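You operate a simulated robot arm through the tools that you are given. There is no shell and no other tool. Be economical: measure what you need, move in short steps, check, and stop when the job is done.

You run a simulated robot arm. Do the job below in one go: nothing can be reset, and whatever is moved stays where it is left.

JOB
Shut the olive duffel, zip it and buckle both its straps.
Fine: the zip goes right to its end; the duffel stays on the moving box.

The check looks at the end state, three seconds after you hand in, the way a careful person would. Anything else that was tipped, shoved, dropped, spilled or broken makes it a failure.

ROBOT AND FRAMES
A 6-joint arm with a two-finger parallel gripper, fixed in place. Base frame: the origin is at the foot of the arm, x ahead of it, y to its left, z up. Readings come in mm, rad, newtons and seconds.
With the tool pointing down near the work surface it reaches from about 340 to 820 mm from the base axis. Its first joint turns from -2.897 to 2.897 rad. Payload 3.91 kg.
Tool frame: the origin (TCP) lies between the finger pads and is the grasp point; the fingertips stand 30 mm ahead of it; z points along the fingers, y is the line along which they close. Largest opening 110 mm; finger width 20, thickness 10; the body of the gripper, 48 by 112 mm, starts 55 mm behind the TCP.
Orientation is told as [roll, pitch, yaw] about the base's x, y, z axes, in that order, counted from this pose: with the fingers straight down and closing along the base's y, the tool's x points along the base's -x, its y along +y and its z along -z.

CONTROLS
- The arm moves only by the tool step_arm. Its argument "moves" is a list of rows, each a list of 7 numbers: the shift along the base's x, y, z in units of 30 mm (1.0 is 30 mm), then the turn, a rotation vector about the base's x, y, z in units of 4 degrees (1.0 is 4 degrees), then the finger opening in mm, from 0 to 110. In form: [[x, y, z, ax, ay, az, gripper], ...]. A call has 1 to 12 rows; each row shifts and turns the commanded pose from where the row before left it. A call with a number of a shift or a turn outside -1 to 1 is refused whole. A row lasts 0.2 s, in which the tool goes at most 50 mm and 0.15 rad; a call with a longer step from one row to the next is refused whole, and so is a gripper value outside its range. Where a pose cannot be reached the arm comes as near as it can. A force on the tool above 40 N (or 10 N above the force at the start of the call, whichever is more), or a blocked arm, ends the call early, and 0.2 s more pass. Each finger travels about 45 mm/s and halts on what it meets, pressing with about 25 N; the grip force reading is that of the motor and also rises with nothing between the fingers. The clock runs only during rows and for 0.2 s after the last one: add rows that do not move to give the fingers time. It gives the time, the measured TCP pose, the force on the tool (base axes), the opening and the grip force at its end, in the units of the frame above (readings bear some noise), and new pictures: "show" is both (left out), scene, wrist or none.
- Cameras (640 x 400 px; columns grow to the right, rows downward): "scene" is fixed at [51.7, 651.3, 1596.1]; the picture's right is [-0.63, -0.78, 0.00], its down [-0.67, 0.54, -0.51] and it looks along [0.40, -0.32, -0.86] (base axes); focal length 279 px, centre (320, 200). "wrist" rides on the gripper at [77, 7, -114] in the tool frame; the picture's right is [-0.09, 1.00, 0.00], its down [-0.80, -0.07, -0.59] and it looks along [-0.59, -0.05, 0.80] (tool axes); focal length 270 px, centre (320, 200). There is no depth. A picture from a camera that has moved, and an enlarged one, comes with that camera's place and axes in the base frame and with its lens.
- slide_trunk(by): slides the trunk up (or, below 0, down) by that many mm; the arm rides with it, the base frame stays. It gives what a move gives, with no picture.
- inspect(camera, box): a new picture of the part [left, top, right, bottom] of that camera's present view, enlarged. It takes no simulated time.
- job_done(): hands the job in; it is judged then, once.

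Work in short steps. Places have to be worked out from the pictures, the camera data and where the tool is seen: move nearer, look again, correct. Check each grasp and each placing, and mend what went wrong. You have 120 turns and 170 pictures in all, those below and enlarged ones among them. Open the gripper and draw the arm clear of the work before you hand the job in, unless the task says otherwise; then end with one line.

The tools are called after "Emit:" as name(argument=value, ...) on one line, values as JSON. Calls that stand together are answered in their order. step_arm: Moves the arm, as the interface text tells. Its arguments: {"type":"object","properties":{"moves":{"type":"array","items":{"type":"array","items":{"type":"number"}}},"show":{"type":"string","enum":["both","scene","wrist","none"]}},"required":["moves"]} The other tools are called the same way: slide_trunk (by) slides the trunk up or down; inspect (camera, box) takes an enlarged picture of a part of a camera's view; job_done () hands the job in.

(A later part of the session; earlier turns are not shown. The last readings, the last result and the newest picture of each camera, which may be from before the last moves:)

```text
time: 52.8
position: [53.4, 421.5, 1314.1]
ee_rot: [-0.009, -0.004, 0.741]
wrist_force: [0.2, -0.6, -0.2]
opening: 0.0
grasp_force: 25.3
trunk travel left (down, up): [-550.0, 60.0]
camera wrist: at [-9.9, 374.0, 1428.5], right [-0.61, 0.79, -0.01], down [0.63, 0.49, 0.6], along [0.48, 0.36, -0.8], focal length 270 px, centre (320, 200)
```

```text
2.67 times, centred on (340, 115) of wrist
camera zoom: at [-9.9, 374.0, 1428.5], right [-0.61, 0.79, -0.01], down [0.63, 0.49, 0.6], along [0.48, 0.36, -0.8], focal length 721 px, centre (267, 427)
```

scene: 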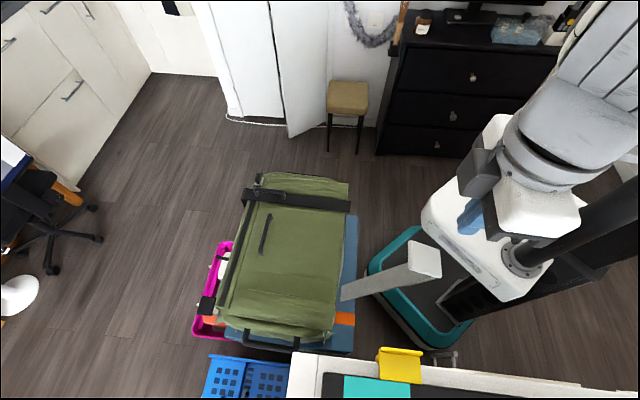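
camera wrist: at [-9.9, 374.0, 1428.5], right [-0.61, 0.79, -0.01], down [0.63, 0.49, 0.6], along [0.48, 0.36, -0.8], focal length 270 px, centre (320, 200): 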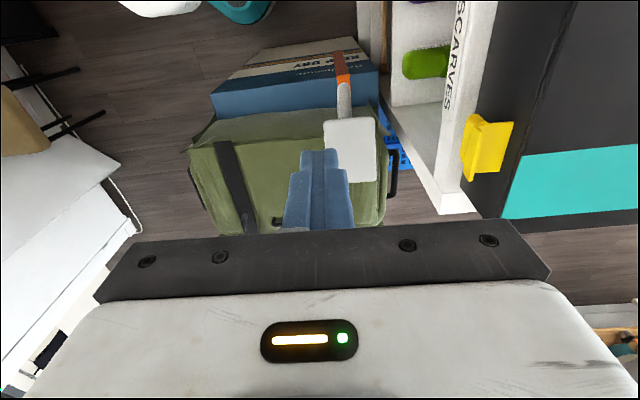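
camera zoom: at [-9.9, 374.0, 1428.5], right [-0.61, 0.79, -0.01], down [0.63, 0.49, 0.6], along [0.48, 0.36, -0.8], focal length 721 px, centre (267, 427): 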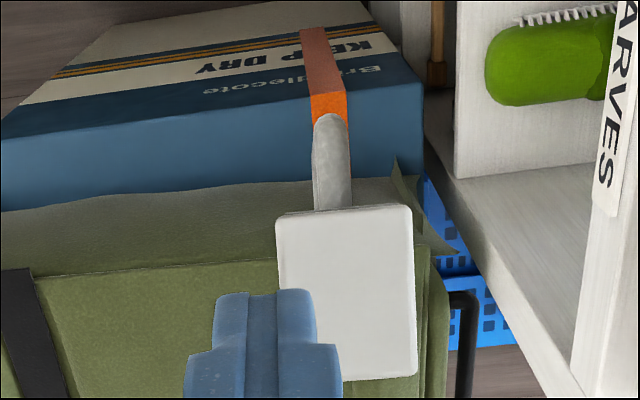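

Near strap's plate is ~25 mm to the -d side and leans farther back (loop at n≈320). Shift to (14,415), still high.

Emit:
step_arm(moves=[[-0.5, 0, 0, 0, 0, 0, 0], [-0.5, -0.1, 0, 0, 0, 0, 0], [0, 0, 0, 0, 0, 0, 0], [0, 0, 0, 0, 0, 0, 0]])

Emit:
inspect(camera="wrist", box=[220, 40, 460, 190])

```text
time: 53.8
position: [41.5, 418.4, 1313.7]
ee_rot: [-0.014, -0.002, 0.701]
wrist_force: [0.3, 0.5, 0.2]
opening: 0.0
grasp_force: 25.3
trunk travel left (down, up): [-550.0, 60.0]
camera wrist: at [-23.7, 374.4, 1427.6], right [-0.57, 0.82, -0.01], down [0.65, 0.47, 0.6], along [0.49, 0.34, -0.8], focal length 270 px, centre (320, 200)
```

scene: 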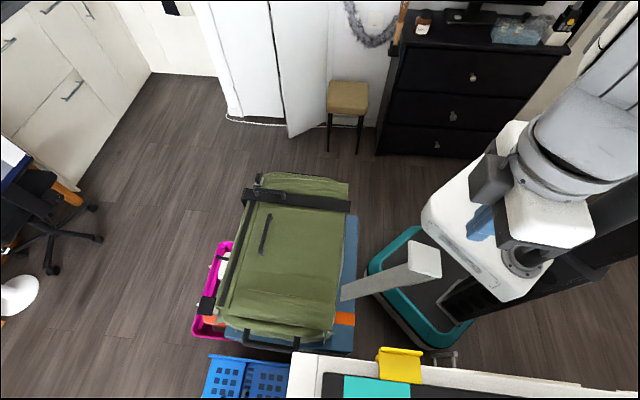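
wrist: 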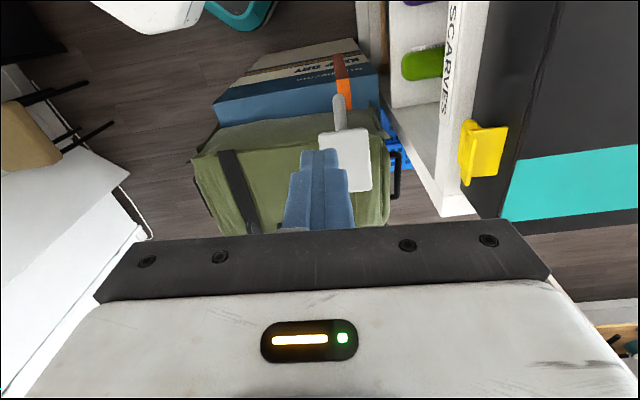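

```text
2.67 times, centred on (340, 115) of wrist
camera zoom: at [-23.7, 374.4, 1427.6], right [-0.57, 0.82, -0.01], down [0.65, 0.47, 0.6], along [0.49, 0.34, -0.8], focal length 721 px, centre (267, 427)
```

zoom: 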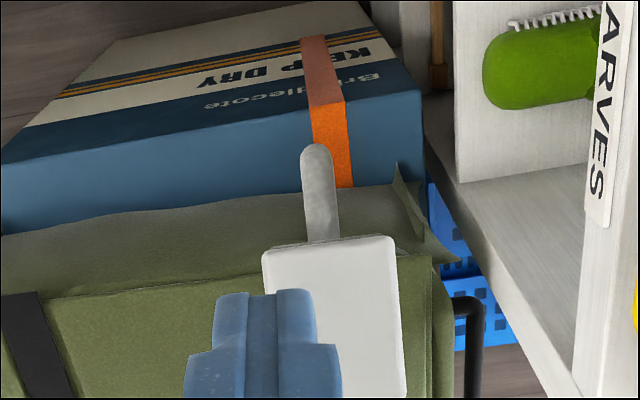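

A wrist joint limit is reducing yaw; I turn the yaw back by 20° (irrelevant for pushing) and proceed.

Emit:
step_arm(moves=[[0, 0, 0, 0, 0, -1, 0], [0, 0, 0, 0, 0, -1, 0], [0, 0, 0, 0, 0, -1, 0], [-0.3, 0, 0, 0, 0, -1, 0], [-0.3, 0, 0, 0, 0, -1, 0], [-0.3, -0.1, 0, 0, 0, 0, 0], [0, 0, 0, 0, 0, 0, 0]])

Emit:
inspect(camera="wrist", box=[220, 40, 460, 190])

```text
time: 55.4
position: [19.7, 414.0, 1317.9]
ee_rot: [-0.006, -0.011, 0.339]
wrist_force: [-0.8, 0.2, -0.6]
opening: 0.0
grasp_force: 24.7
trunk travel left (down, up): [-550.0, 60.0]
camera wrist: at [-57.2, 395.1, 1431.8], right [-0.25, 0.97, 0.0], down [0.77, 0.2, 0.6], along [0.59, 0.15, -0.8], focal length 270 px, centre (320, 200)
```

scene: 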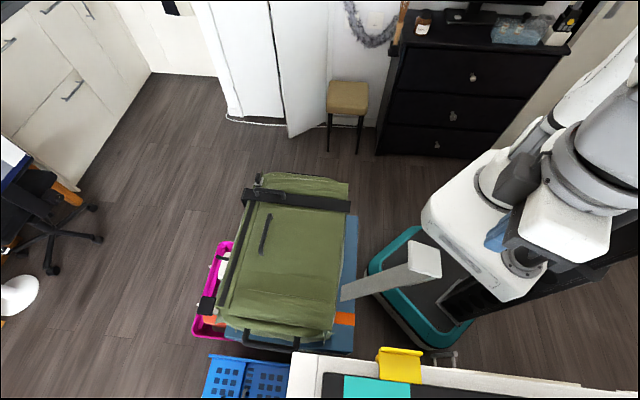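
wrist: 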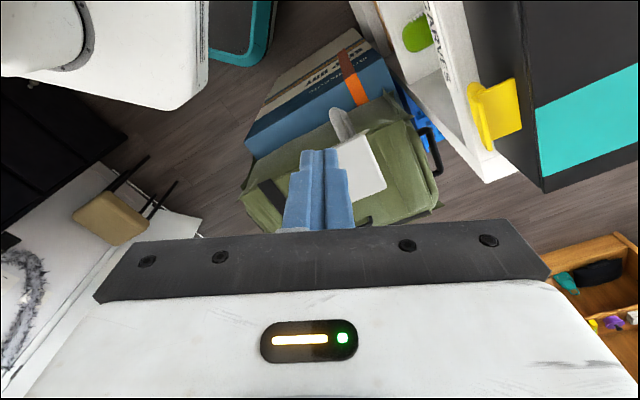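

```text
2.67 times, centred on (340, 115) of wrist
camera zoom: at [-57.2, 395.1, 1431.8], right [-0.25, 0.97, 0.0], down [0.77, 0.2, 0.6], along [0.59, 0.15, -0.8], focal length 721 px, centre (267, 427)
```

zoom: 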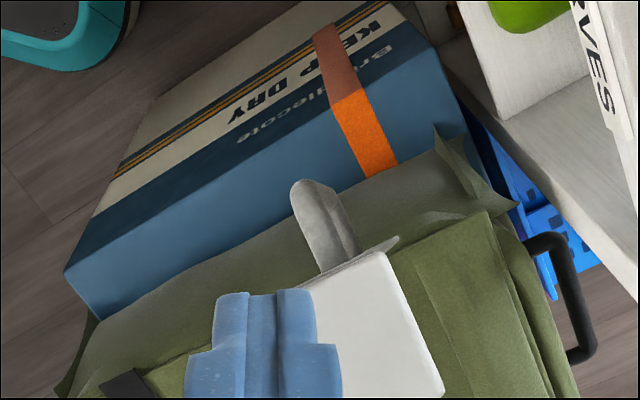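

Near strap's end located at about n=345, z=1186, center d≈-287. Shift slightly back and lower behind it.

Emit:
step_arm(moves=[[-0.2, -0.05, 0, 0, 0, 0, 0], [0, 0, -1, 0, 0, 0, 0], [0, 0, -1, 0, 0, 0, 0], [0, 0, -1, 0, 0, 0, 0], [0, 0, -1, 0, 0, 0, 0], [0, 0, -0.8, 0, 0, 0, 0]])

Emit:
inspect(camera="scene", box=[330, 140, 530, 320])

```text
time: 56.8
position: [-20.5, 415.4, 1174.2]
ee_rot: [0.0, -0.014, 0.419]
wrist_force: [-1.4, -0.9, 0.5]
opening: 0.2
grasp_force: 24.4
trunk travel left (down, up): [-550.0, 60.0]
camera wrist: at [-95.3, 388.5, 1288.6], right [-0.33, 0.95, 0.0], down [0.75, 0.26, 0.6], along [0.57, 0.2, -0.8], focal length 270 px, centre (320, 200)
```

scene: 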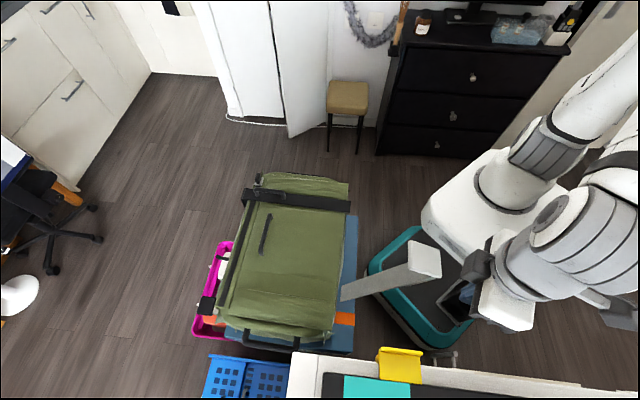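
wrist: 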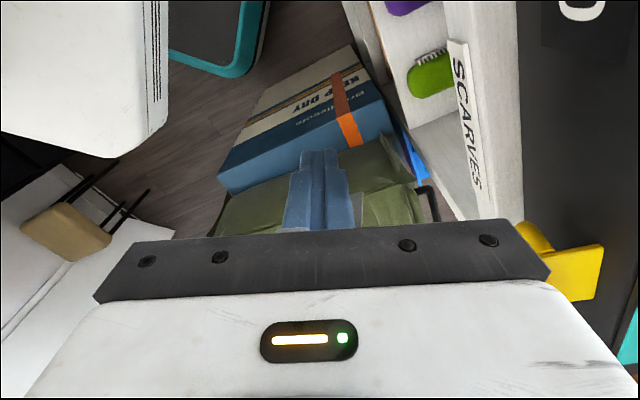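

```text
2.22 times, centred on (430, 230) of scene
camera zoom: at [51.7, 651.3, 1596.1], right [-0.63, -0.78, 0.0], down [-0.67, 0.54, -0.51], along [0.4, -0.32, -0.86], focal length 621 px, centre (76, 133)
```

zoom: 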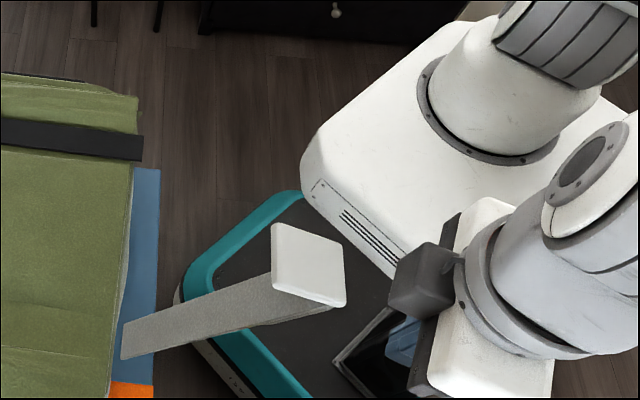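

Commanded pose had run ahead: now at d≈-313. Shift 25 mm along +d to line up, then begin pushing forward.

Emit:
step_arm(moves=[[0.58, -0.6, 0, 0, 0, 0, 0], [0.372, 0.359, 0.0, 0, 0, 0, 0], [0.372, 0.359, 0.1, 0, 0, 0, 0], [0.372, 0.359, 0.1, 0, 0, 0, 0], [0.372, 0.359, 0.1, 0, 0, 0, 0], [0.372, 0.359, 0.1, 0, 0, 0, 0], [0, 0, 0, 0, 0, 0, 0]])

Emit:
inspect(camera="scene", box=[330, 140, 530, 320])

```text
time: 58.4
position: [53.1, 450.5, 1187.5]
ee_rot: [0.0, -0.012, 0.418]
wrist_force: [-0.3, -0.3, -0.1]
opening: 0.0
grasp_force: 25.6
trunk travel left (down, up): [-550.0, 60.0]
camera wrist: at [-21.4, 424.2, 1301.8], right [-0.32, 0.95, 0.0], down [0.75, 0.26, 0.6], along [0.57, 0.2, -0.8], focal length 270 px, centre (320, 200)
```

scene: 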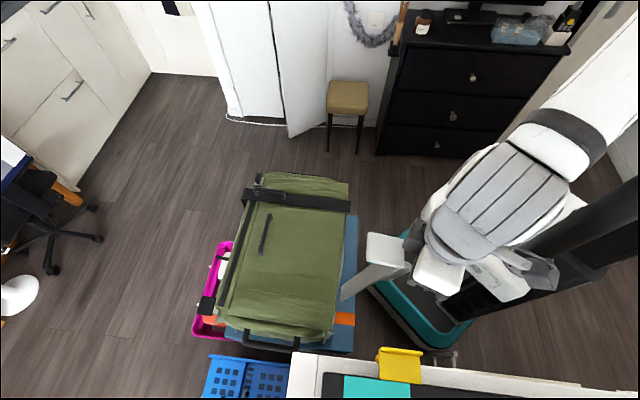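
wrist: 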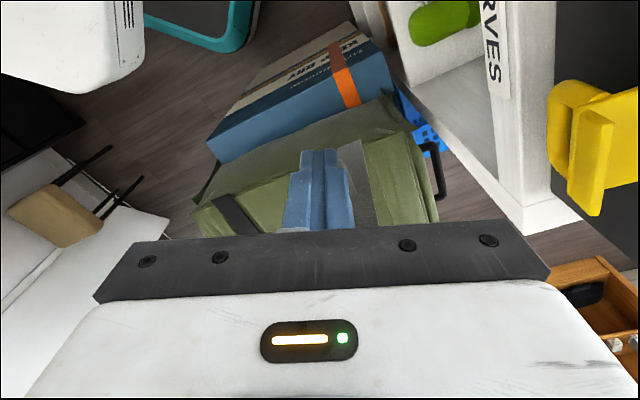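

```text
2.22 times, centred on (430, 230) of scene
camera zoom: at [51.7, 651.3, 1596.1], right [-0.63, -0.78, 0.0], down [-0.67, 0.54, -0.51], along [0.4, -0.32, -0.86], focal length 621 px, centre (76, 133)
```

zoom: 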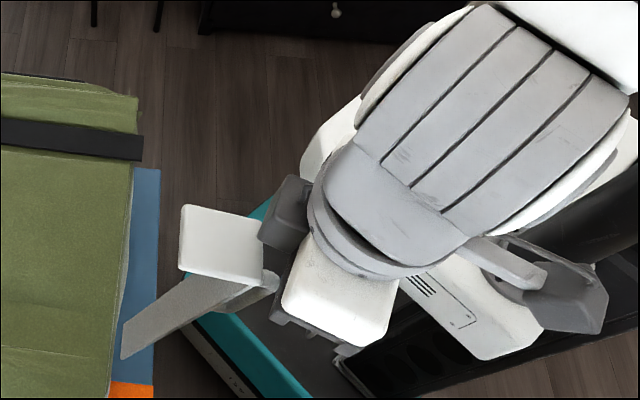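

Strap follows. Continue the arc.

Emit:
step_arm(moves=[[0.36, 0.38, 0.08, 0, 0, 0, 0], [0.36, 0.38, 0.08, 0, 0, 0, 0], [0.36, 0.38, 0.08, 0, 0, 0, 0], [0.372, 0.359, 0.03, 0, 0, 0, 0], [0.372, 0.359, 0.03, 0, 0, 0, 0], [0.372, 0.359, 0.03, 0, 0, 0, 0], [0.372, 0.359, 0.03, 0, 0, 0, 0]])

Emit:
inspect(camera="scene", box=[280, 160, 480, 340])

```text
time: 60.0
position: [133.1, 529.0, 1198.8]
ee_rot: [0.002, -0.011, 0.419]
wrist_force: [-0.2, -0.6, 0.3]
opening: 0.0
grasp_force: 25.0
trunk travel left (down, up): [-550.0, 60.0]
camera wrist: at [56.7, 502.3, 1312.2], right [-0.32, 0.95, 0.0], down [0.75, 0.26, 0.6], along [0.57, 0.2, -0.8], focal length 270 px, centre (320, 200)
```

scene: 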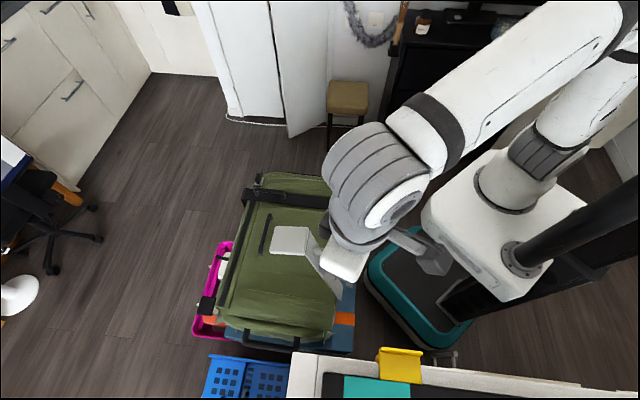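
wrist: 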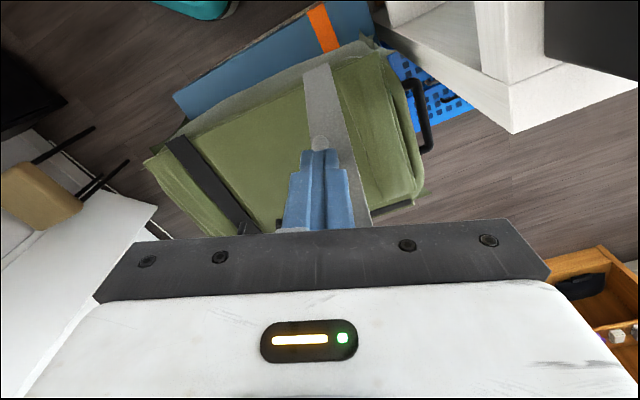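

```text
2.22 times, centred on (380, 250) of scene
camera zoom: at [51.7, 651.3, 1596.1], right [-0.63, -0.78, 0.0], down [-0.67, 0.54, -0.51], along [0.4, -0.32, -0.86], focal length 621 px, centre (187, 89)
```

zoom: 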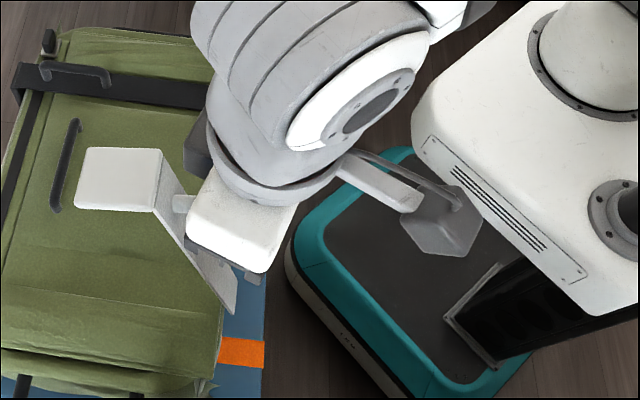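

Continue over and down, turning yaw back to 44° along the way.

Emit:
step_arm(moves=[[0.369, 0.356, -0.09, 0, 0, 1, 0], [0.369, 0.356, -0.1, 0, 0, 1, 0], [0.369, 0.356, -0.13, 0, 0, 1, 0], [0.369, 0.356, -0.15, 0, 0, 1, 0], [0.333, 0.321, -0.2, 0, 0, 1, 0], [0.333, 0.321, -0.23, 0, 0, 0, 0], [0.333, 0.321, -0.25, 0, 0, 0, 0], [0.333, 0.321, -0.27, 0, 0, 0, 0]])

Emit:
inspect(camera="scene", box=[200, 180, 400, 360])

```text
time: 61.8
position: [216.5, 611.0, 1155.8]
ee_rot: [0.002, -0.012, 0.769]
wrist_force: [-0.7, -0.5, -0.3]
opening: 0.0
grasp_force: 24.6
trunk travel left (down, up): [-550.0, 60.0]
camera wrist: at [154.7, 559.2, 1270.3], right [-0.63, 0.78, 0.0], down [0.62, 0.5, 0.6], along [0.47, 0.38, -0.8], focal length 270 px, centre (320, 200)
```

scene: 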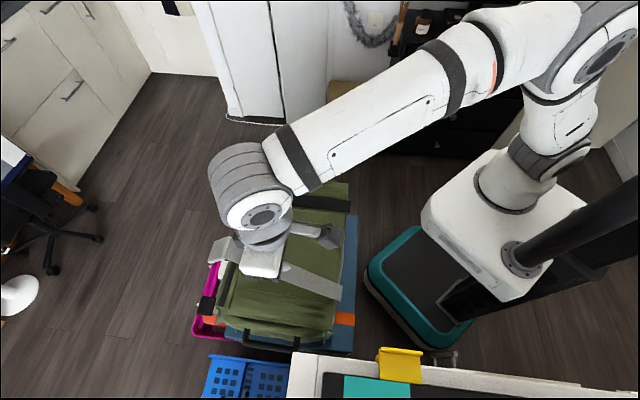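
wrist: 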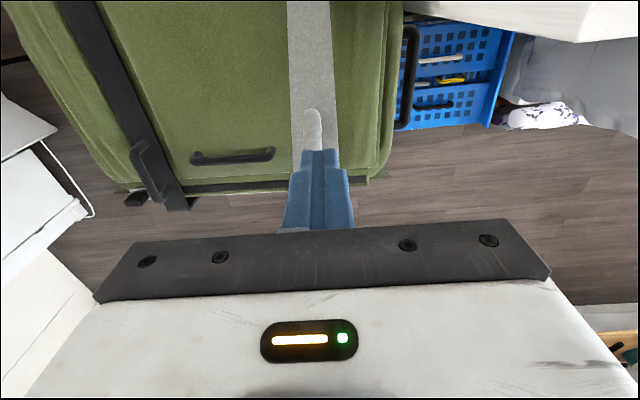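

```text
2.22 times, centred on (300, 270) of scene
camera zoom: at [51.7, 651.3, 1596.1], right [-0.63, -0.78, 0.0], down [-0.67, 0.54, -0.51], along [0.4, -0.32, -0.86], focal length 621 px, centre (364, 44)
```

zoom: 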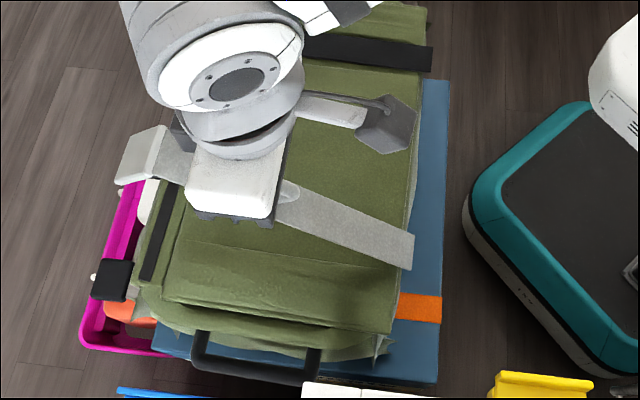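

Continue downward.

Emit:
step_arm(moves=[[0.31, 0.245, -0.3, 0, 0, 0, 0], [0.31, 0.245, -0.33, 0, 0, 0, 0], [0.31, 0.245, -0.36, 0, 0, 0, 0], [0.31, 0.245, -0.39, 0, 0, 0, 0], [0.23, 0.17, -0.41, 0, 0, 0, 0], [0.23, 0.17, -0.43, 0, 0, 0, 0], [0.23, 0.17, -0.45, 0, 0, 0, 0], [0.23, 0.17, -0.47, 0, 0, 0, 0]])

Emit:
inspect(camera="scene", box=[200, 180, 400, 360])

```text
time: 63.6
position: [280.9, 660.3, 1060.7]
ee_rot: [0.002, -0.012, 0.768]
wrist_force: [0.0, -0.9, 0.6]
opening: 0.0
grasp_force: 25.0
trunk travel left (down, up): [-550.0, 60.0]
camera wrist: at [219.0, 609.0, 1174.6], right [-0.63, 0.78, 0.0], down [0.62, 0.5, 0.6], along [0.47, 0.38, -0.8], focal length 270 px, centre (320, 200)
```

scene: 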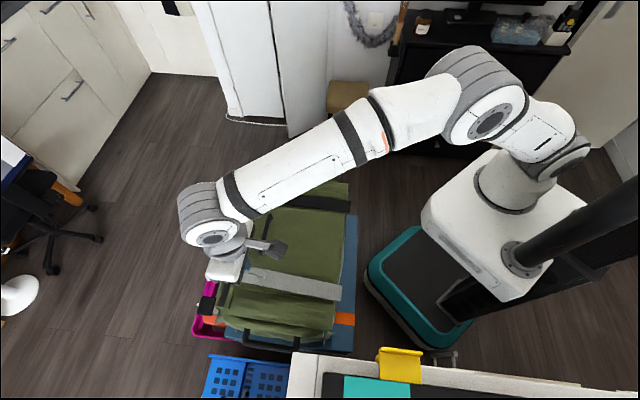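
wrist: 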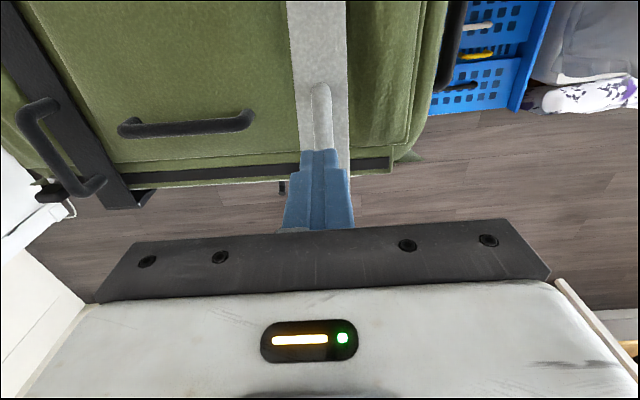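

```text
2.22 times, centred on (300, 270) of scene
camera zoom: at [51.7, 651.3, 1596.1], right [-0.63, -0.78, 0.0], down [-0.67, 0.54, -0.51], along [0.4, -0.32, -0.86], focal length 621 px, centre (364, 44)
```

zoom: 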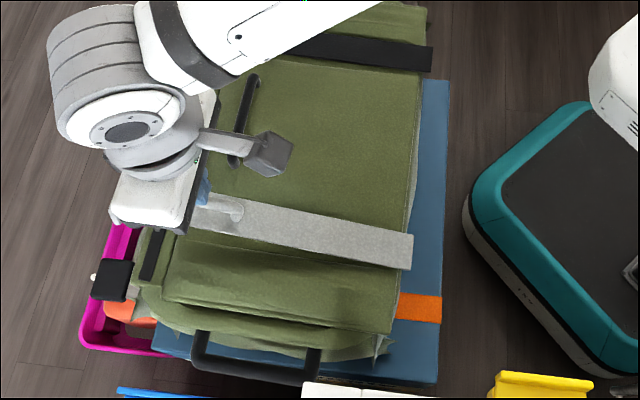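

Nearly flat. Keep pressing down until resistance.

Emit:
step_arm(moves=[[0.12, 0.115, -0.4, 0, 0, 0, 0], [0.12, 0.115, -0.5, 0, 0, 0, 0], [0.1, 0.1, -0.45, 0, 0, 0, 0], [0.06, 0.06, -0.4, 0, 0, 0, 0], [0, 0, -0.2, 0, 0, 0, 0], [0, 0, -0.2, 0, 0, 0, 0], [0, 0, -0.2, 0, 0, 0, 0]])

Emit:
inspect(camera="scene", box=[200, 180, 400, 360])

```text
time: 65.1
position: [292.9, 673.0, 1006.2]
ee_rot: [0.011, -0.029, 0.769]
wrist_force: [-2.7, -6.3, 17.8]
opening: 0.0
grasp_force: 25.2
trunk travel left (down, up): [-550.0, 60.0]
stopped in row 7: the force on the tool passed its limit (the readings are from after the stop); the commanded pose is now the measured one
camera wrist: at [230.2, 619.9, 1118.5], right [-0.63, 0.78, 0.01], down [0.62, 0.49, 0.62], along [0.47, 0.39, -0.79], focal length 270 px, centre (320, 200)
```

scene: 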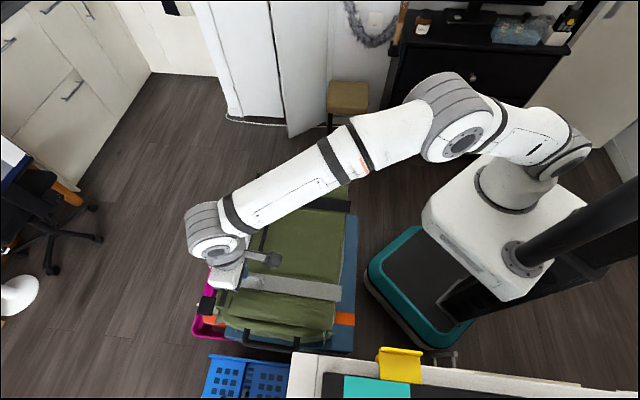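
wrist: 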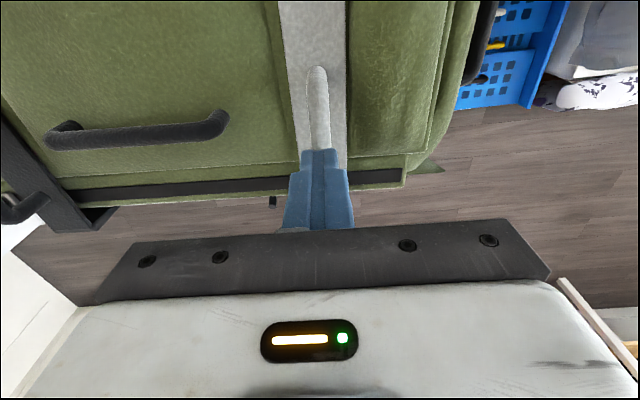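

```text
2.22 times, centred on (300, 270) of scene
camera zoom: at [51.7, 651.3, 1596.1], right [-0.63, -0.78, 0.0], down [-0.67, 0.54, -0.51], along [0.4, -0.32, -0.86], focal length 621 px, centre (364, 44)
```

zoom: 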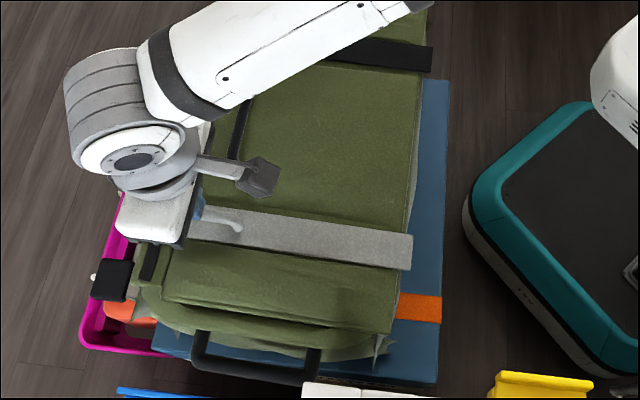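

Same stop height as the far strap. Lift off and inspect from above.

Emit:
step_arm(moves=[[0, 0, 0.7, 0, 0, 0, 0], [0, 0, 1, 0, 0, 0, 0], [0.3, -0.3, 1, 0, 0, 0, 0], [0.7, -0.7, 1, 0, 0, 0, 0], [0.7, -0.7, 1, 0, 0, 0, 0], [0.7, -0.7, 1, 0, 0, 0, 0], [0.7, -0.7, 1, 0, 0, 0, 0]])

Emit:
inspect(camera="scene", box=[190, 150, 370, 360])

Emit:
inspect(camera="wrist", box=[120, 0, 520, 230])

```text
time: 66.7
position: [386.2, 581.4, 1203.5]
ee_rot: [0.009, -0.025, 0.766]
wrist_force: [0.8, -0.6, 0.2]
opening: 0.2
grasp_force: 25.1
trunk travel left (down, up): [-550.0, 60.0]
camera wrist: at [324.7, 527.8, 1317.5], right [-0.63, 0.78, 0.01], down [0.62, 0.49, 0.61], along [0.47, 0.39, -0.79], focal length 270 px, centre (320, 200)
```

scene: 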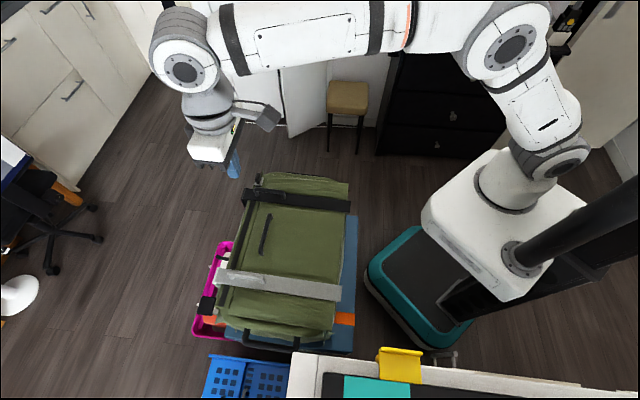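
wrist: 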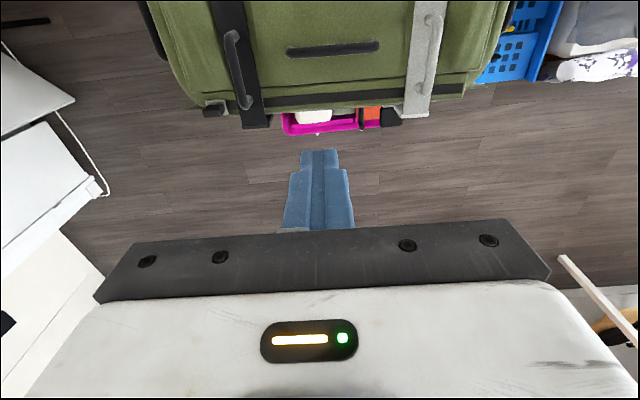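

```text
1.90 times, centred on (280, 255) of scene
camera zoom: at [51.7, 651.3, 1596.1], right [-0.63, -0.78, 0.0], down [-0.67, 0.54, -0.51], along [0.4, -0.32, -0.86], focal length 532 px, centre (396, 95)
```

zoom: 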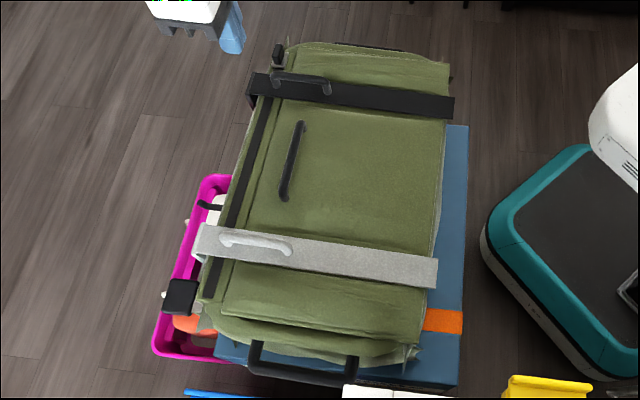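

```text
1.60 times, centred on (320, 115) of wrist
camera zoom: at [324.7, 527.8, 1317.5], right [-0.63, 0.78, 0.01], down [0.62, 0.49, 0.61], along [0.47, 0.39, -0.79], focal length 432 px, centre (320, 336)
```

zoom: 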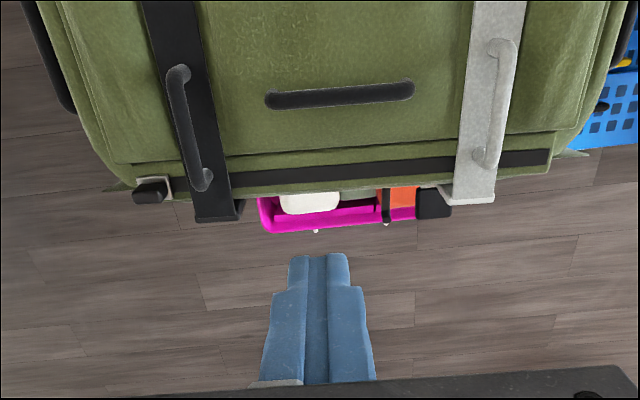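

Both straps lie across the lid with their plates over the front. To verify the buckles I turn the wrist around so its camera looks back at the front face.

Emit:
step_arm(moves=[[0, 0, 0, 0, 0, -1, 0], [0, 0, 0, 0, 0, -1, 0], [0, 0, 0, 0, 0, -1, 0], [0, 0, 0, 0, 0, -1, 0], [0, 0, 0, 0, 0, -1, 0], [0, 0, 0, 0, 0, -1, 0], [0, 0, 0, 0, 0, -1, 0], [0, 0, 0, 0, 0, -1, 0], [0, 0, 0, 0, 0, -1, 0], [0, 0, 0, 0, 0, -1, 0], [0, 0, 0, 0, 0, -1, 0], [0, 0, 0, 0, 0, -1, 0]], show="none")

Emit:
step_arm(moves=[[0, 0, 0, 0, 0, -1, 0], [0, 0, 0, 0, 0, -1, 0], [0, 0, 0, 0, 0, -1, 0], [0, 0, 0, 0, 0, -1, 0], [0, 0, 0, 0, 0, -1, 0], [0, 0, 0, 0, 0, -1, 0], [0, 0, 0, 0, 0, -1, 0], [0, 0, 0, 0, 0, -1, 0], [0, 0, 0, 0, 0, -1, 0], [0, 0, 0, 0, 0, -1, 0], [0, 0, 0, 0, 0, -1, 0], [0, 0, 0, 0, 0, -1, 0]], show="none")

Emit:
step_arm(moves=[[0, 0, 0, 0, 0, -1, 0], [0, 0, 0, 0, 0, -1, 0], [0, 0, 0, 0, 0, -1, 0], [0, 0, 0, 0, 0, -1, 0], [0, 0, 0, 0, 0, -1, 0], [0, 0, 0, 0, 0, -1, 0], [0, 0, 0, 0, 0, -1, 0], [0, 0, 0, 0, 0, -1, 0], [0, 0, 0, 0, 0, -1, 0], [0, 0, 0, 0, 0, -1, 0], [0, 0, 0, 0, 0, -1, 0], [0, 0, 0, 0, 0, -1, 0]], show="scene")

```text
time: 69.3
position: [386.7, 580.7, 1203.0]
ee_rot: [0.009, -0.024, -0.071]
wrist_force: [-0.2, 0.3, -0.3]
opening: 0.1
grasp_force: 25.1
trunk travel left (down, up): [-550.0, 60.0]
```

```text
time: 71.9
position: [386.7, 579.9, 1203.7]
ee_rot: [0.007, -0.024, -0.909]
wrist_force: [0.9, 0.0, -0.1]
opening: 0.0
grasp_force: 25.0
trunk travel left (down, up): [-550.0, 60.0]
```

```text
time: 74.5
position: [386.2, 580.8, 1201.6]
ee_rot: [0.009, -0.024, -1.747]
wrist_force: [0.5, 0.1, -0.3]
opening: 0.0
grasp_force: 24.7
trunk travel left (down, up): [-550.0, 60.0]
```

scene: 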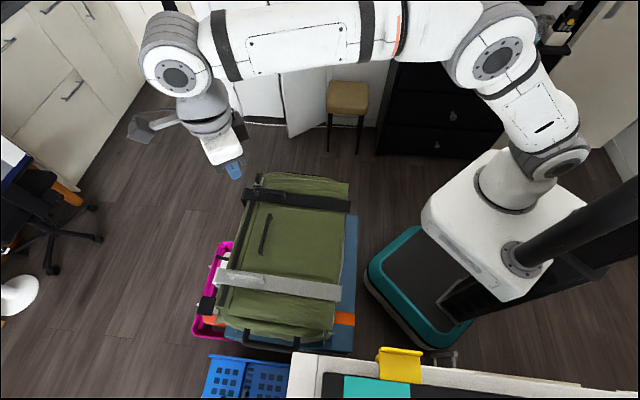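

Finish the turn while easing outward and down a bit, then look.

Emit:
step_arm(moves=[[0.15, 0.14, 0, 0, 0, -1, 0], [0.15, 0.14, 0, 0, 0, -1, 0], [0.15, 0.14, 0, 0, 0, -1, 0], [0.15, 0.14, 0, 0, 0, -1, 0], [0.15, 0.14, 0, 0, 0, -1, 0], [0.15, 0.14, 0, 0, 0, -1, 0], [0.15, 0.14, 0, 0, 0, -1, 0], [0.15, 0.14, -0.6, 0, 0, -1, 0], [0, 0, -0.8, 0, 0, -1, 0], [0, 0, -0.8, 0, 0, 0, 0], [0, 0, 0, 0, 0, 0, 0]], show="wrist")

Emit:
inspect(camera="wrist", box=[120, 0, 520, 230])

```text
time: 76.9
position: [489.3, 547.3, 1155.4]
ee_rot: [-0.017, -0.022, -2.109]
wrist_force: [0.0, -0.1, 0.6]
opening: 0.0
grasp_force: 24.9
out of reach, approached as far as the arm can: row 4, 5, 6, 7, 8, 9
trunk travel left (down, up): [-550.0, 60.0]
camera wrist: at [536.2, 610.4, 1269.2], right [0.81, -0.59, -0.02], down [-0.46, -0.65, 0.61], along [-0.37, -0.49, -0.79], focal length 270 px, centre (320, 200)
```

wrist: 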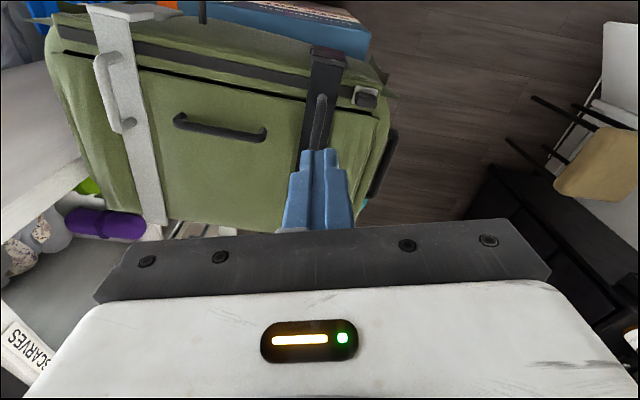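

```text
1.60 times, centred on (320, 115) of wrist
camera zoom: at [536.2, 610.4, 1269.2], right [0.81, -0.59, -0.02], down [-0.46, -0.65, 0.61], along [-0.37, -0.49, -0.79], focal length 432 px, centre (320, 336)
```

zoom: 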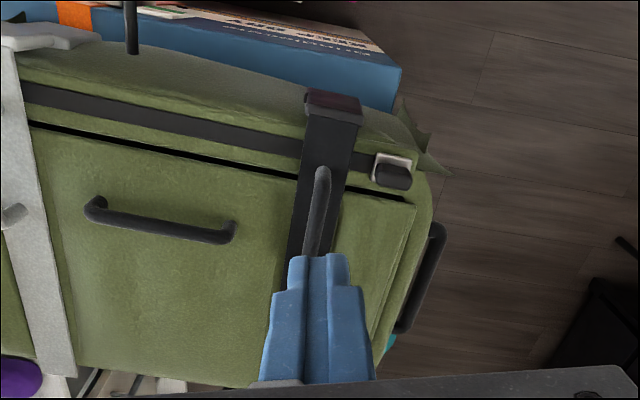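

The camera now looks back at the front. Enlarge the strap ends.

Emit:
inspect(camera="wrist", box=[270, 20, 420, 120])

Emit:
inspect(camera="wrist", box=[40, 0, 200, 110])

```text
4.00 times, centred on (345, 70) of wrist
camera zoom: at [536.2, 610.4, 1269.2], right [0.81, -0.59, -0.02], down [-0.46, -0.65, 0.61], along [-0.37, -0.49, -0.79], focal length 1081 px, centre (220, 720)
```

zoom: 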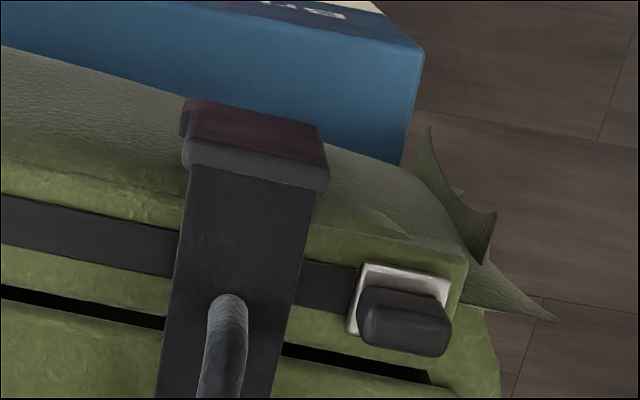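

```text
3.64 times, centred on (120, 55) of wrist
camera zoom: at [536.2, 610.4, 1269.2], right [0.81, -0.59, -0.02], down [-0.46, -0.65, 0.61], along [-0.37, -0.49, -0.79], focal length 983 px, centre (1047, 727)
```

zoom: 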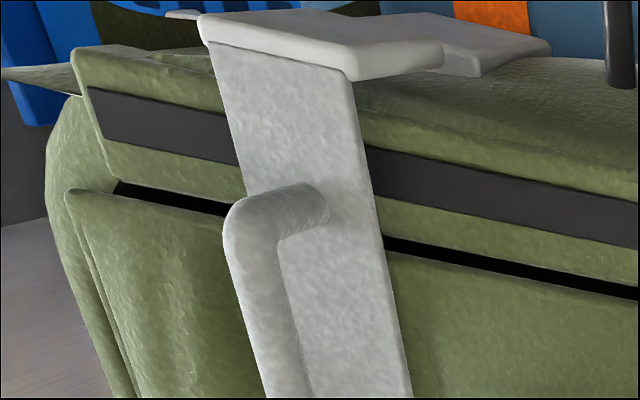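

Inspect near strap's end closely in the scene camera for gaps.

Emit:
inspect(camera="scene", box=[190, 250, 290, 330])

Emit:
inspect(camera="scene", box=[225, 160, 365, 250])

```text
5.00 times, centred on (240, 290) of scene
camera zoom: at [51.7, 651.3, 1596.1], right [-0.63, -0.78, 0.0], down [-0.67, 0.54, -0.51], along [0.4, -0.32, -0.86], focal length 1396 px, centre (720, -250)
```

zoom: 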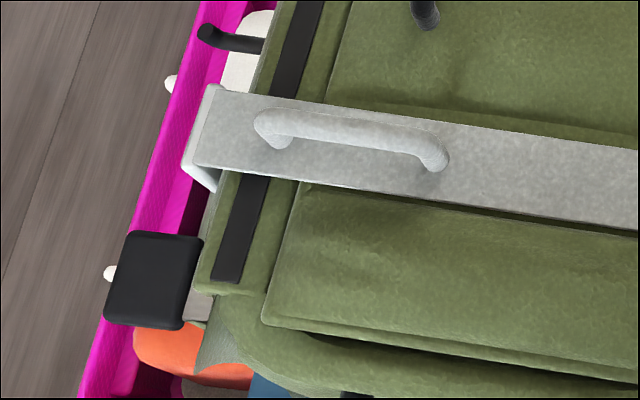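

```text
4.44 times, centred on (295, 205) of scene
camera zoom: at [51.7, 651.3, 1596.1], right [-0.63, -0.78, 0.0], down [-0.67, 0.54, -0.51], along [0.4, -0.32, -0.86], focal length 1241 px, centre (431, 178)
```

zoom: 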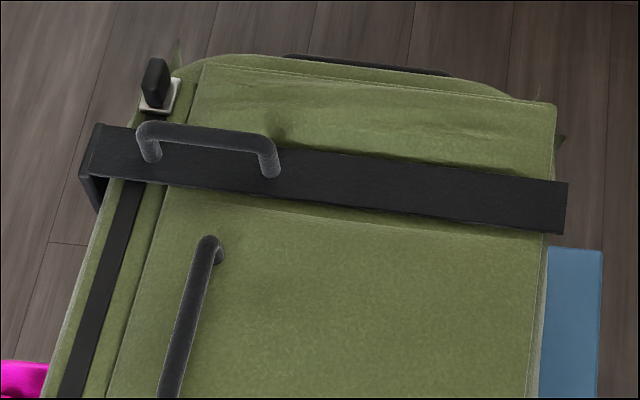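

Strips lie flat at lid level. To be sure they are seated, I'll press once more right at each strap's end; first realign over the far strap end.

Emit:
step_arm(moves=[[0.55, -0.575, -0.3, 0, 0, 0, 0], [0.55, -0.575, -0.3, 0, 0, 0, 0], [0.55, -0.575, -0.3, 0, 0, 0, 0], [0.55, -0.575, -0.3, 0, 0, 0, 0], [0, 0, 0, 0, 0, 0, 0]])

Emit:
inspect(camera="wrist", box=[200, 0, 440, 180])

```text
time: 78.1
position: [554.7, 478.1, 1119.4]
ee_rot: [-0.018, -0.02, -2.108]
wrist_force: [-0.5, -0.2, 0.4]
opening: 0.0
grasp_force: 25.3
trunk travel left (down, up): [-550.0, 60.0]
camera wrist: at [602.4, 541.1, 1232.4], right [0.81, -0.59, -0.02], down [-0.46, -0.65, 0.61], along [-0.37, -0.49, -0.79], focal length 270 px, centre (320, 200)
```

scene: 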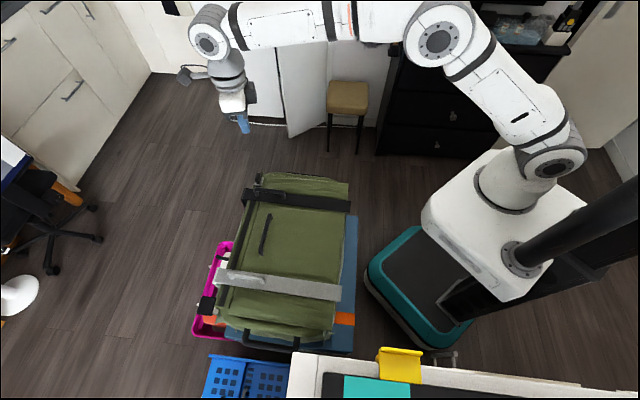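
wrist: 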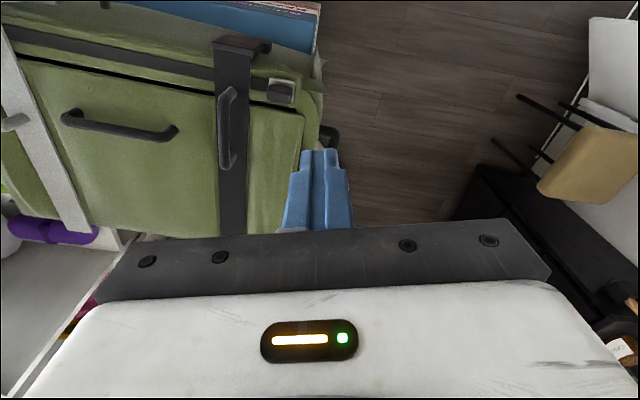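

```text
2.22 times, centred on (320, 90) of wrist
camera zoom: at [602.4, 541.1, 1232.4], right [0.81, -0.59, -0.02], down [-0.46, -0.65, 0.61], along [-0.37, -0.49, -0.79], focal length 601 px, centre (320, 444)
```

zoom: 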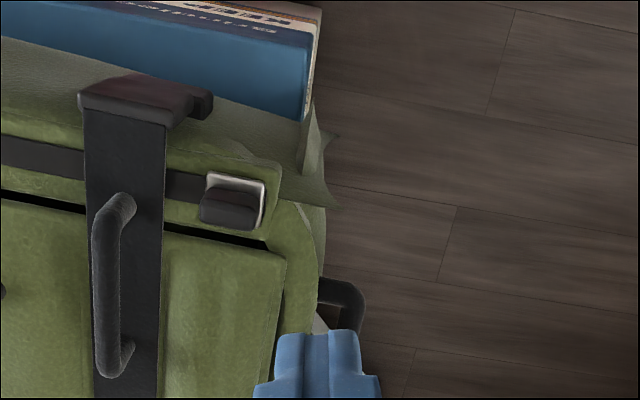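

Far strip end is at about (505,555), loop's foot at n≈711. Move over (495,545) and press down between loop and end.

Emit:
step_arm(moves=[[-0.66, 0.75, 0, 0, 0, 0, 0], [-0.66, 0.75, 0, 0, 0, 0, 0], [-0.67, 0.75, 0, 0, 0, 0, 0], [0, 0, -0.9, 0, 0, 0, 0], [0, 0, -0.9, 0, 0, 0, 0], [0, 0, -0.9, 0, 0, 0, 0], [0, 0, -0.5, 0, 0, 0, 0], [0, 0, 0, 0, 0, 0, 0]])

Emit:
inspect(camera="wrist", box=[200, 30, 440, 210])

```text
time: 79.9
position: [494.8, 546.3, 1025.0]
ee_rot: [-0.016, -0.021, -2.106]
wrist_force: [0.4, 0.2, 0.2]
opening: 0.1
grasp_force: 25.3
trunk travel left (down, up): [-550.0, 60.0]
camera wrist: at [542.3, 608.3, 1137.1], right [0.81, -0.59, -0.02], down [-0.46, -0.65, 0.61], along [-0.37, -0.49, -0.79], focal length 270 px, centre (320, 200)
```

scene: 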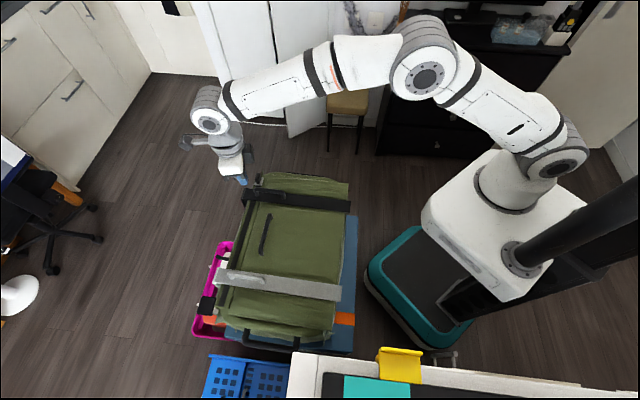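
wrist: 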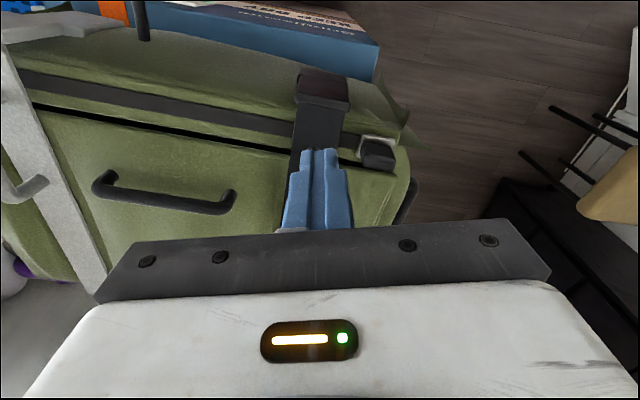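

```text
2.22 times, centred on (320, 120) of wrist
camera zoom: at [542.3, 608.3, 1137.1], right [0.81, -0.59, -0.02], down [-0.46, -0.65, 0.61], along [-0.37, -0.49, -0.79], focal length 601 px, centre (320, 378)
```

zoom: 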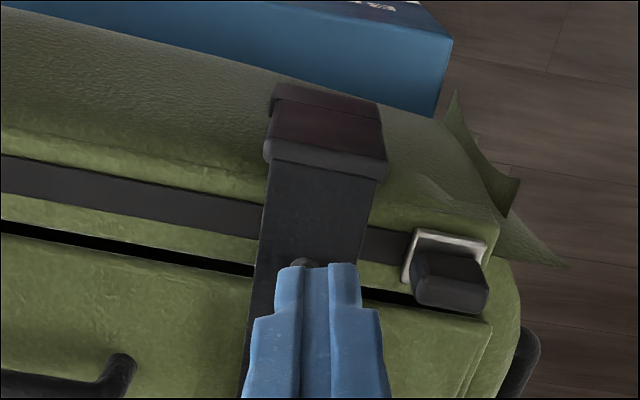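

Aligned on the strip between loop and end plate. Press down.

Emit:
step_arm(moves=[[0, 0, -0.6, 0, 0, 0, 0], [0, 0, -0.5, 0, 0, 0, 0], [0, 0, -0.2, 0, 0, 0, 0], [0, 0, -0.2, 0, 0, 0, 0], [0, 0, -0.2, 0, 0, 0, 0], [0, 0, -0.2, 0, 0, 0, 0], [0, 0, -0.2, 0, 0, 0, 0]], show="wrist")

```text
time: 81.5
position: [496.0, 544.7, 968.4]
ee_rot: [-0.015, -0.007, -2.107]
wrist_force: [1.6, -0.8, 40.1]
opening: 0.0
grasp_force: 25.6
trunk travel left (down, up): [-550.0, 60.0]
camera wrist: at [541.3, 607.3, 1082.7], right [0.81, -0.59, -0.01], down [-0.46, -0.65, 0.6], along [-0.36, -0.48, -0.8], focal length 270 px, centre (320, 200)
```

wrist: 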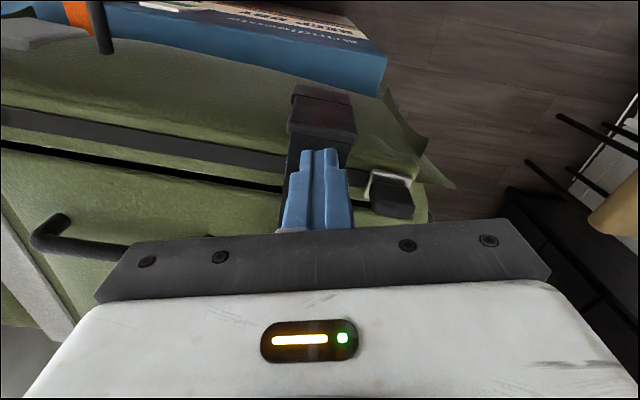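

40 N on the strap end, tip at z≈938: firm. Look closely at the plate, and then press the near one.

Emit:
inspect(camera="wrist", box=[250, 60, 430, 200])

Emit:
step_arm(moves=[[0, 0, -0.1, 0, 0, 0, 0], [0, 0, -0.1, 0, 0, 0, 0]], show="none")

Emit:
step_arm(moves=[[0, 0, 0.5, 0, 0, 0, 0], [0, 0, 0.7, 0, 0, 0, 0], [0, 0, 0.7, 0, 0, 0, 0], [0, 0, 0.7, 0, 0, 0, 0], [0, 0, 0, 0, 0, 0, 0]], show="wrist")

Emit:
inspect(camera="wrist", box=[250, 30, 430, 170])

```text
2.86 times, centred on (340, 130) of wrist
camera zoom: at [541.3, 607.3, 1082.7], right [0.81, -0.59, -0.01], down [-0.46, -0.65, 0.6], along [-0.36, -0.48, -0.8], focal length 772 px, centre (263, 400)
```

zoom: 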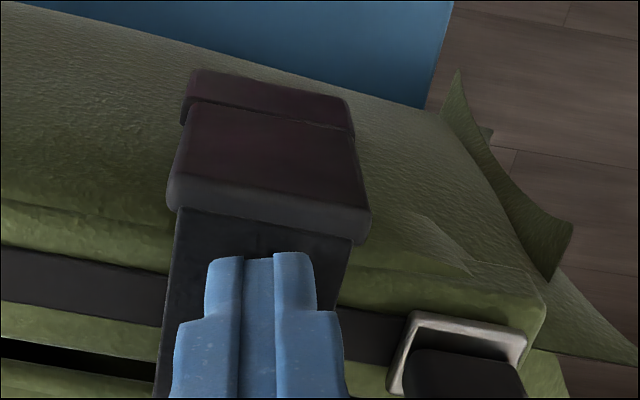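

```text
time: 81.9
position: [497.8, 547.7, 969.3]
ee_rot: [-0.015, -0.005, -2.107]
wrist_force: [-4.3, -7.2, 22.2]
opening: 0.2
grasp_force: 24.5
trunk travel left (down, up): [-550.0, 60.0]
stopped in row 1: the force on the tool passed its limit (the readings are from after the stop); the commanded pose is now the measured one
```

```text
time: 83.1
position: [497.4, 549.1, 1043.7]
ee_rot: [-0.015, -0.008, -2.109]
wrist_force: [-0.2, -0.4, 0.8]
opening: 0.0
grasp_force: 25.2
trunk travel left (down, up): [-550.0, 60.0]
camera wrist: at [543.8, 610.2, 1156.9], right [0.81, -0.59, -0.01], down [-0.46, -0.65, 0.6], along [-0.36, -0.48, -0.8], focal length 270 px, centre (320, 200)
```

wrist: 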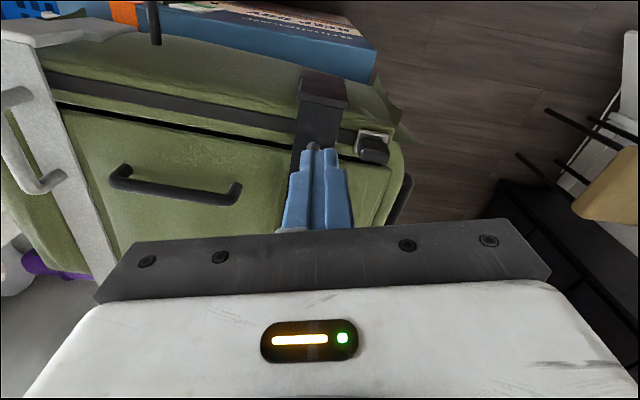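

```text
2.86 times, centred on (340, 100) of wrist
camera zoom: at [543.8, 610.2, 1156.9], right [0.81, -0.59, -0.01], down [-0.46, -0.65, 0.6], along [-0.36, -0.48, -0.8], focal length 772 px, centre (263, 486)
```

zoom: 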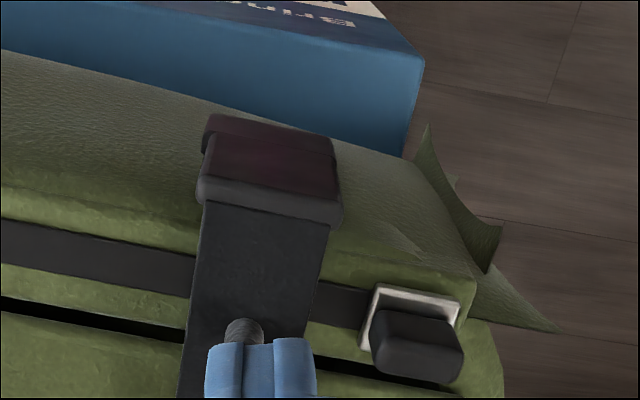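

A receiver block is seen right behind the far strap's plate. Now look at the near strap's end the same way.

Emit:
step_arm(moves=[[-0.7, 0.7, 0.5, 0, 0, 0, 0], [-0.7, 0.7, 0, 0, 0, 0, 0], [-0.7, 0.7, 0, 0, 0, 0, 0], [-0.7, 0.7, 0, 0, 0, 0, 0], [-0.7, 0.7, 0, 0, 0, 0, 0], [-0.7, 0.7, 0, 0, 0, 0, 0], [0, 0, 0, 0, 0, 0, 0]], show="wrist")

Emit:
inspect(camera="wrist", box=[150, 0, 450, 200])

```text
time: 84.7
position: [472.8, 584.4, 1049.8]
ee_rot: [-0.036, -0.005, -2.071]
wrist_force: [-0.2, -0.2, -0.2]
opening: 0.0
grasp_force: 25.0
out of reach, approached as far as the arm can: row 1, 2, 3, 4, 5, 6
trunk travel left (down, up): [-550.0, 60.0]
camera wrist: at [518.7, 646.2, 1164.0], right [0.83, -0.56, -0.03], down [-0.43, -0.68, 0.6], along [-0.36, -0.48, -0.8], focal length 270 px, centre (320, 200)
```

wrist: 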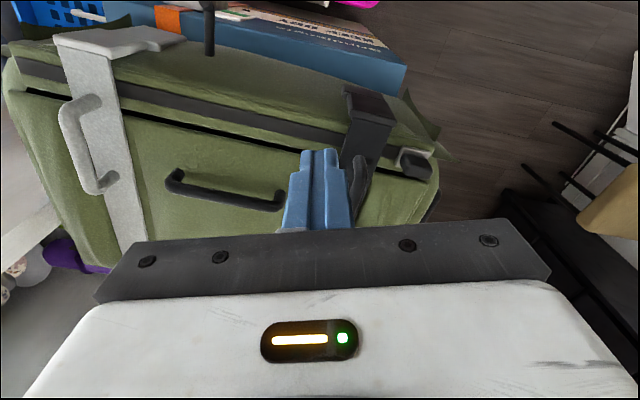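

```text
2.00 times, centred on (300, 100) of wrist
camera zoom: at [518.7, 646.2, 1164.0], right [0.83, -0.56, -0.03], down [-0.43, -0.68, 0.6], along [-0.36, -0.48, -0.8], focal length 541 px, centre (360, 400)
```

zoom: 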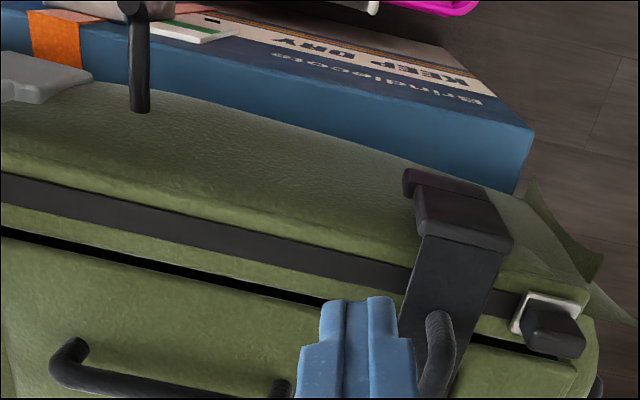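

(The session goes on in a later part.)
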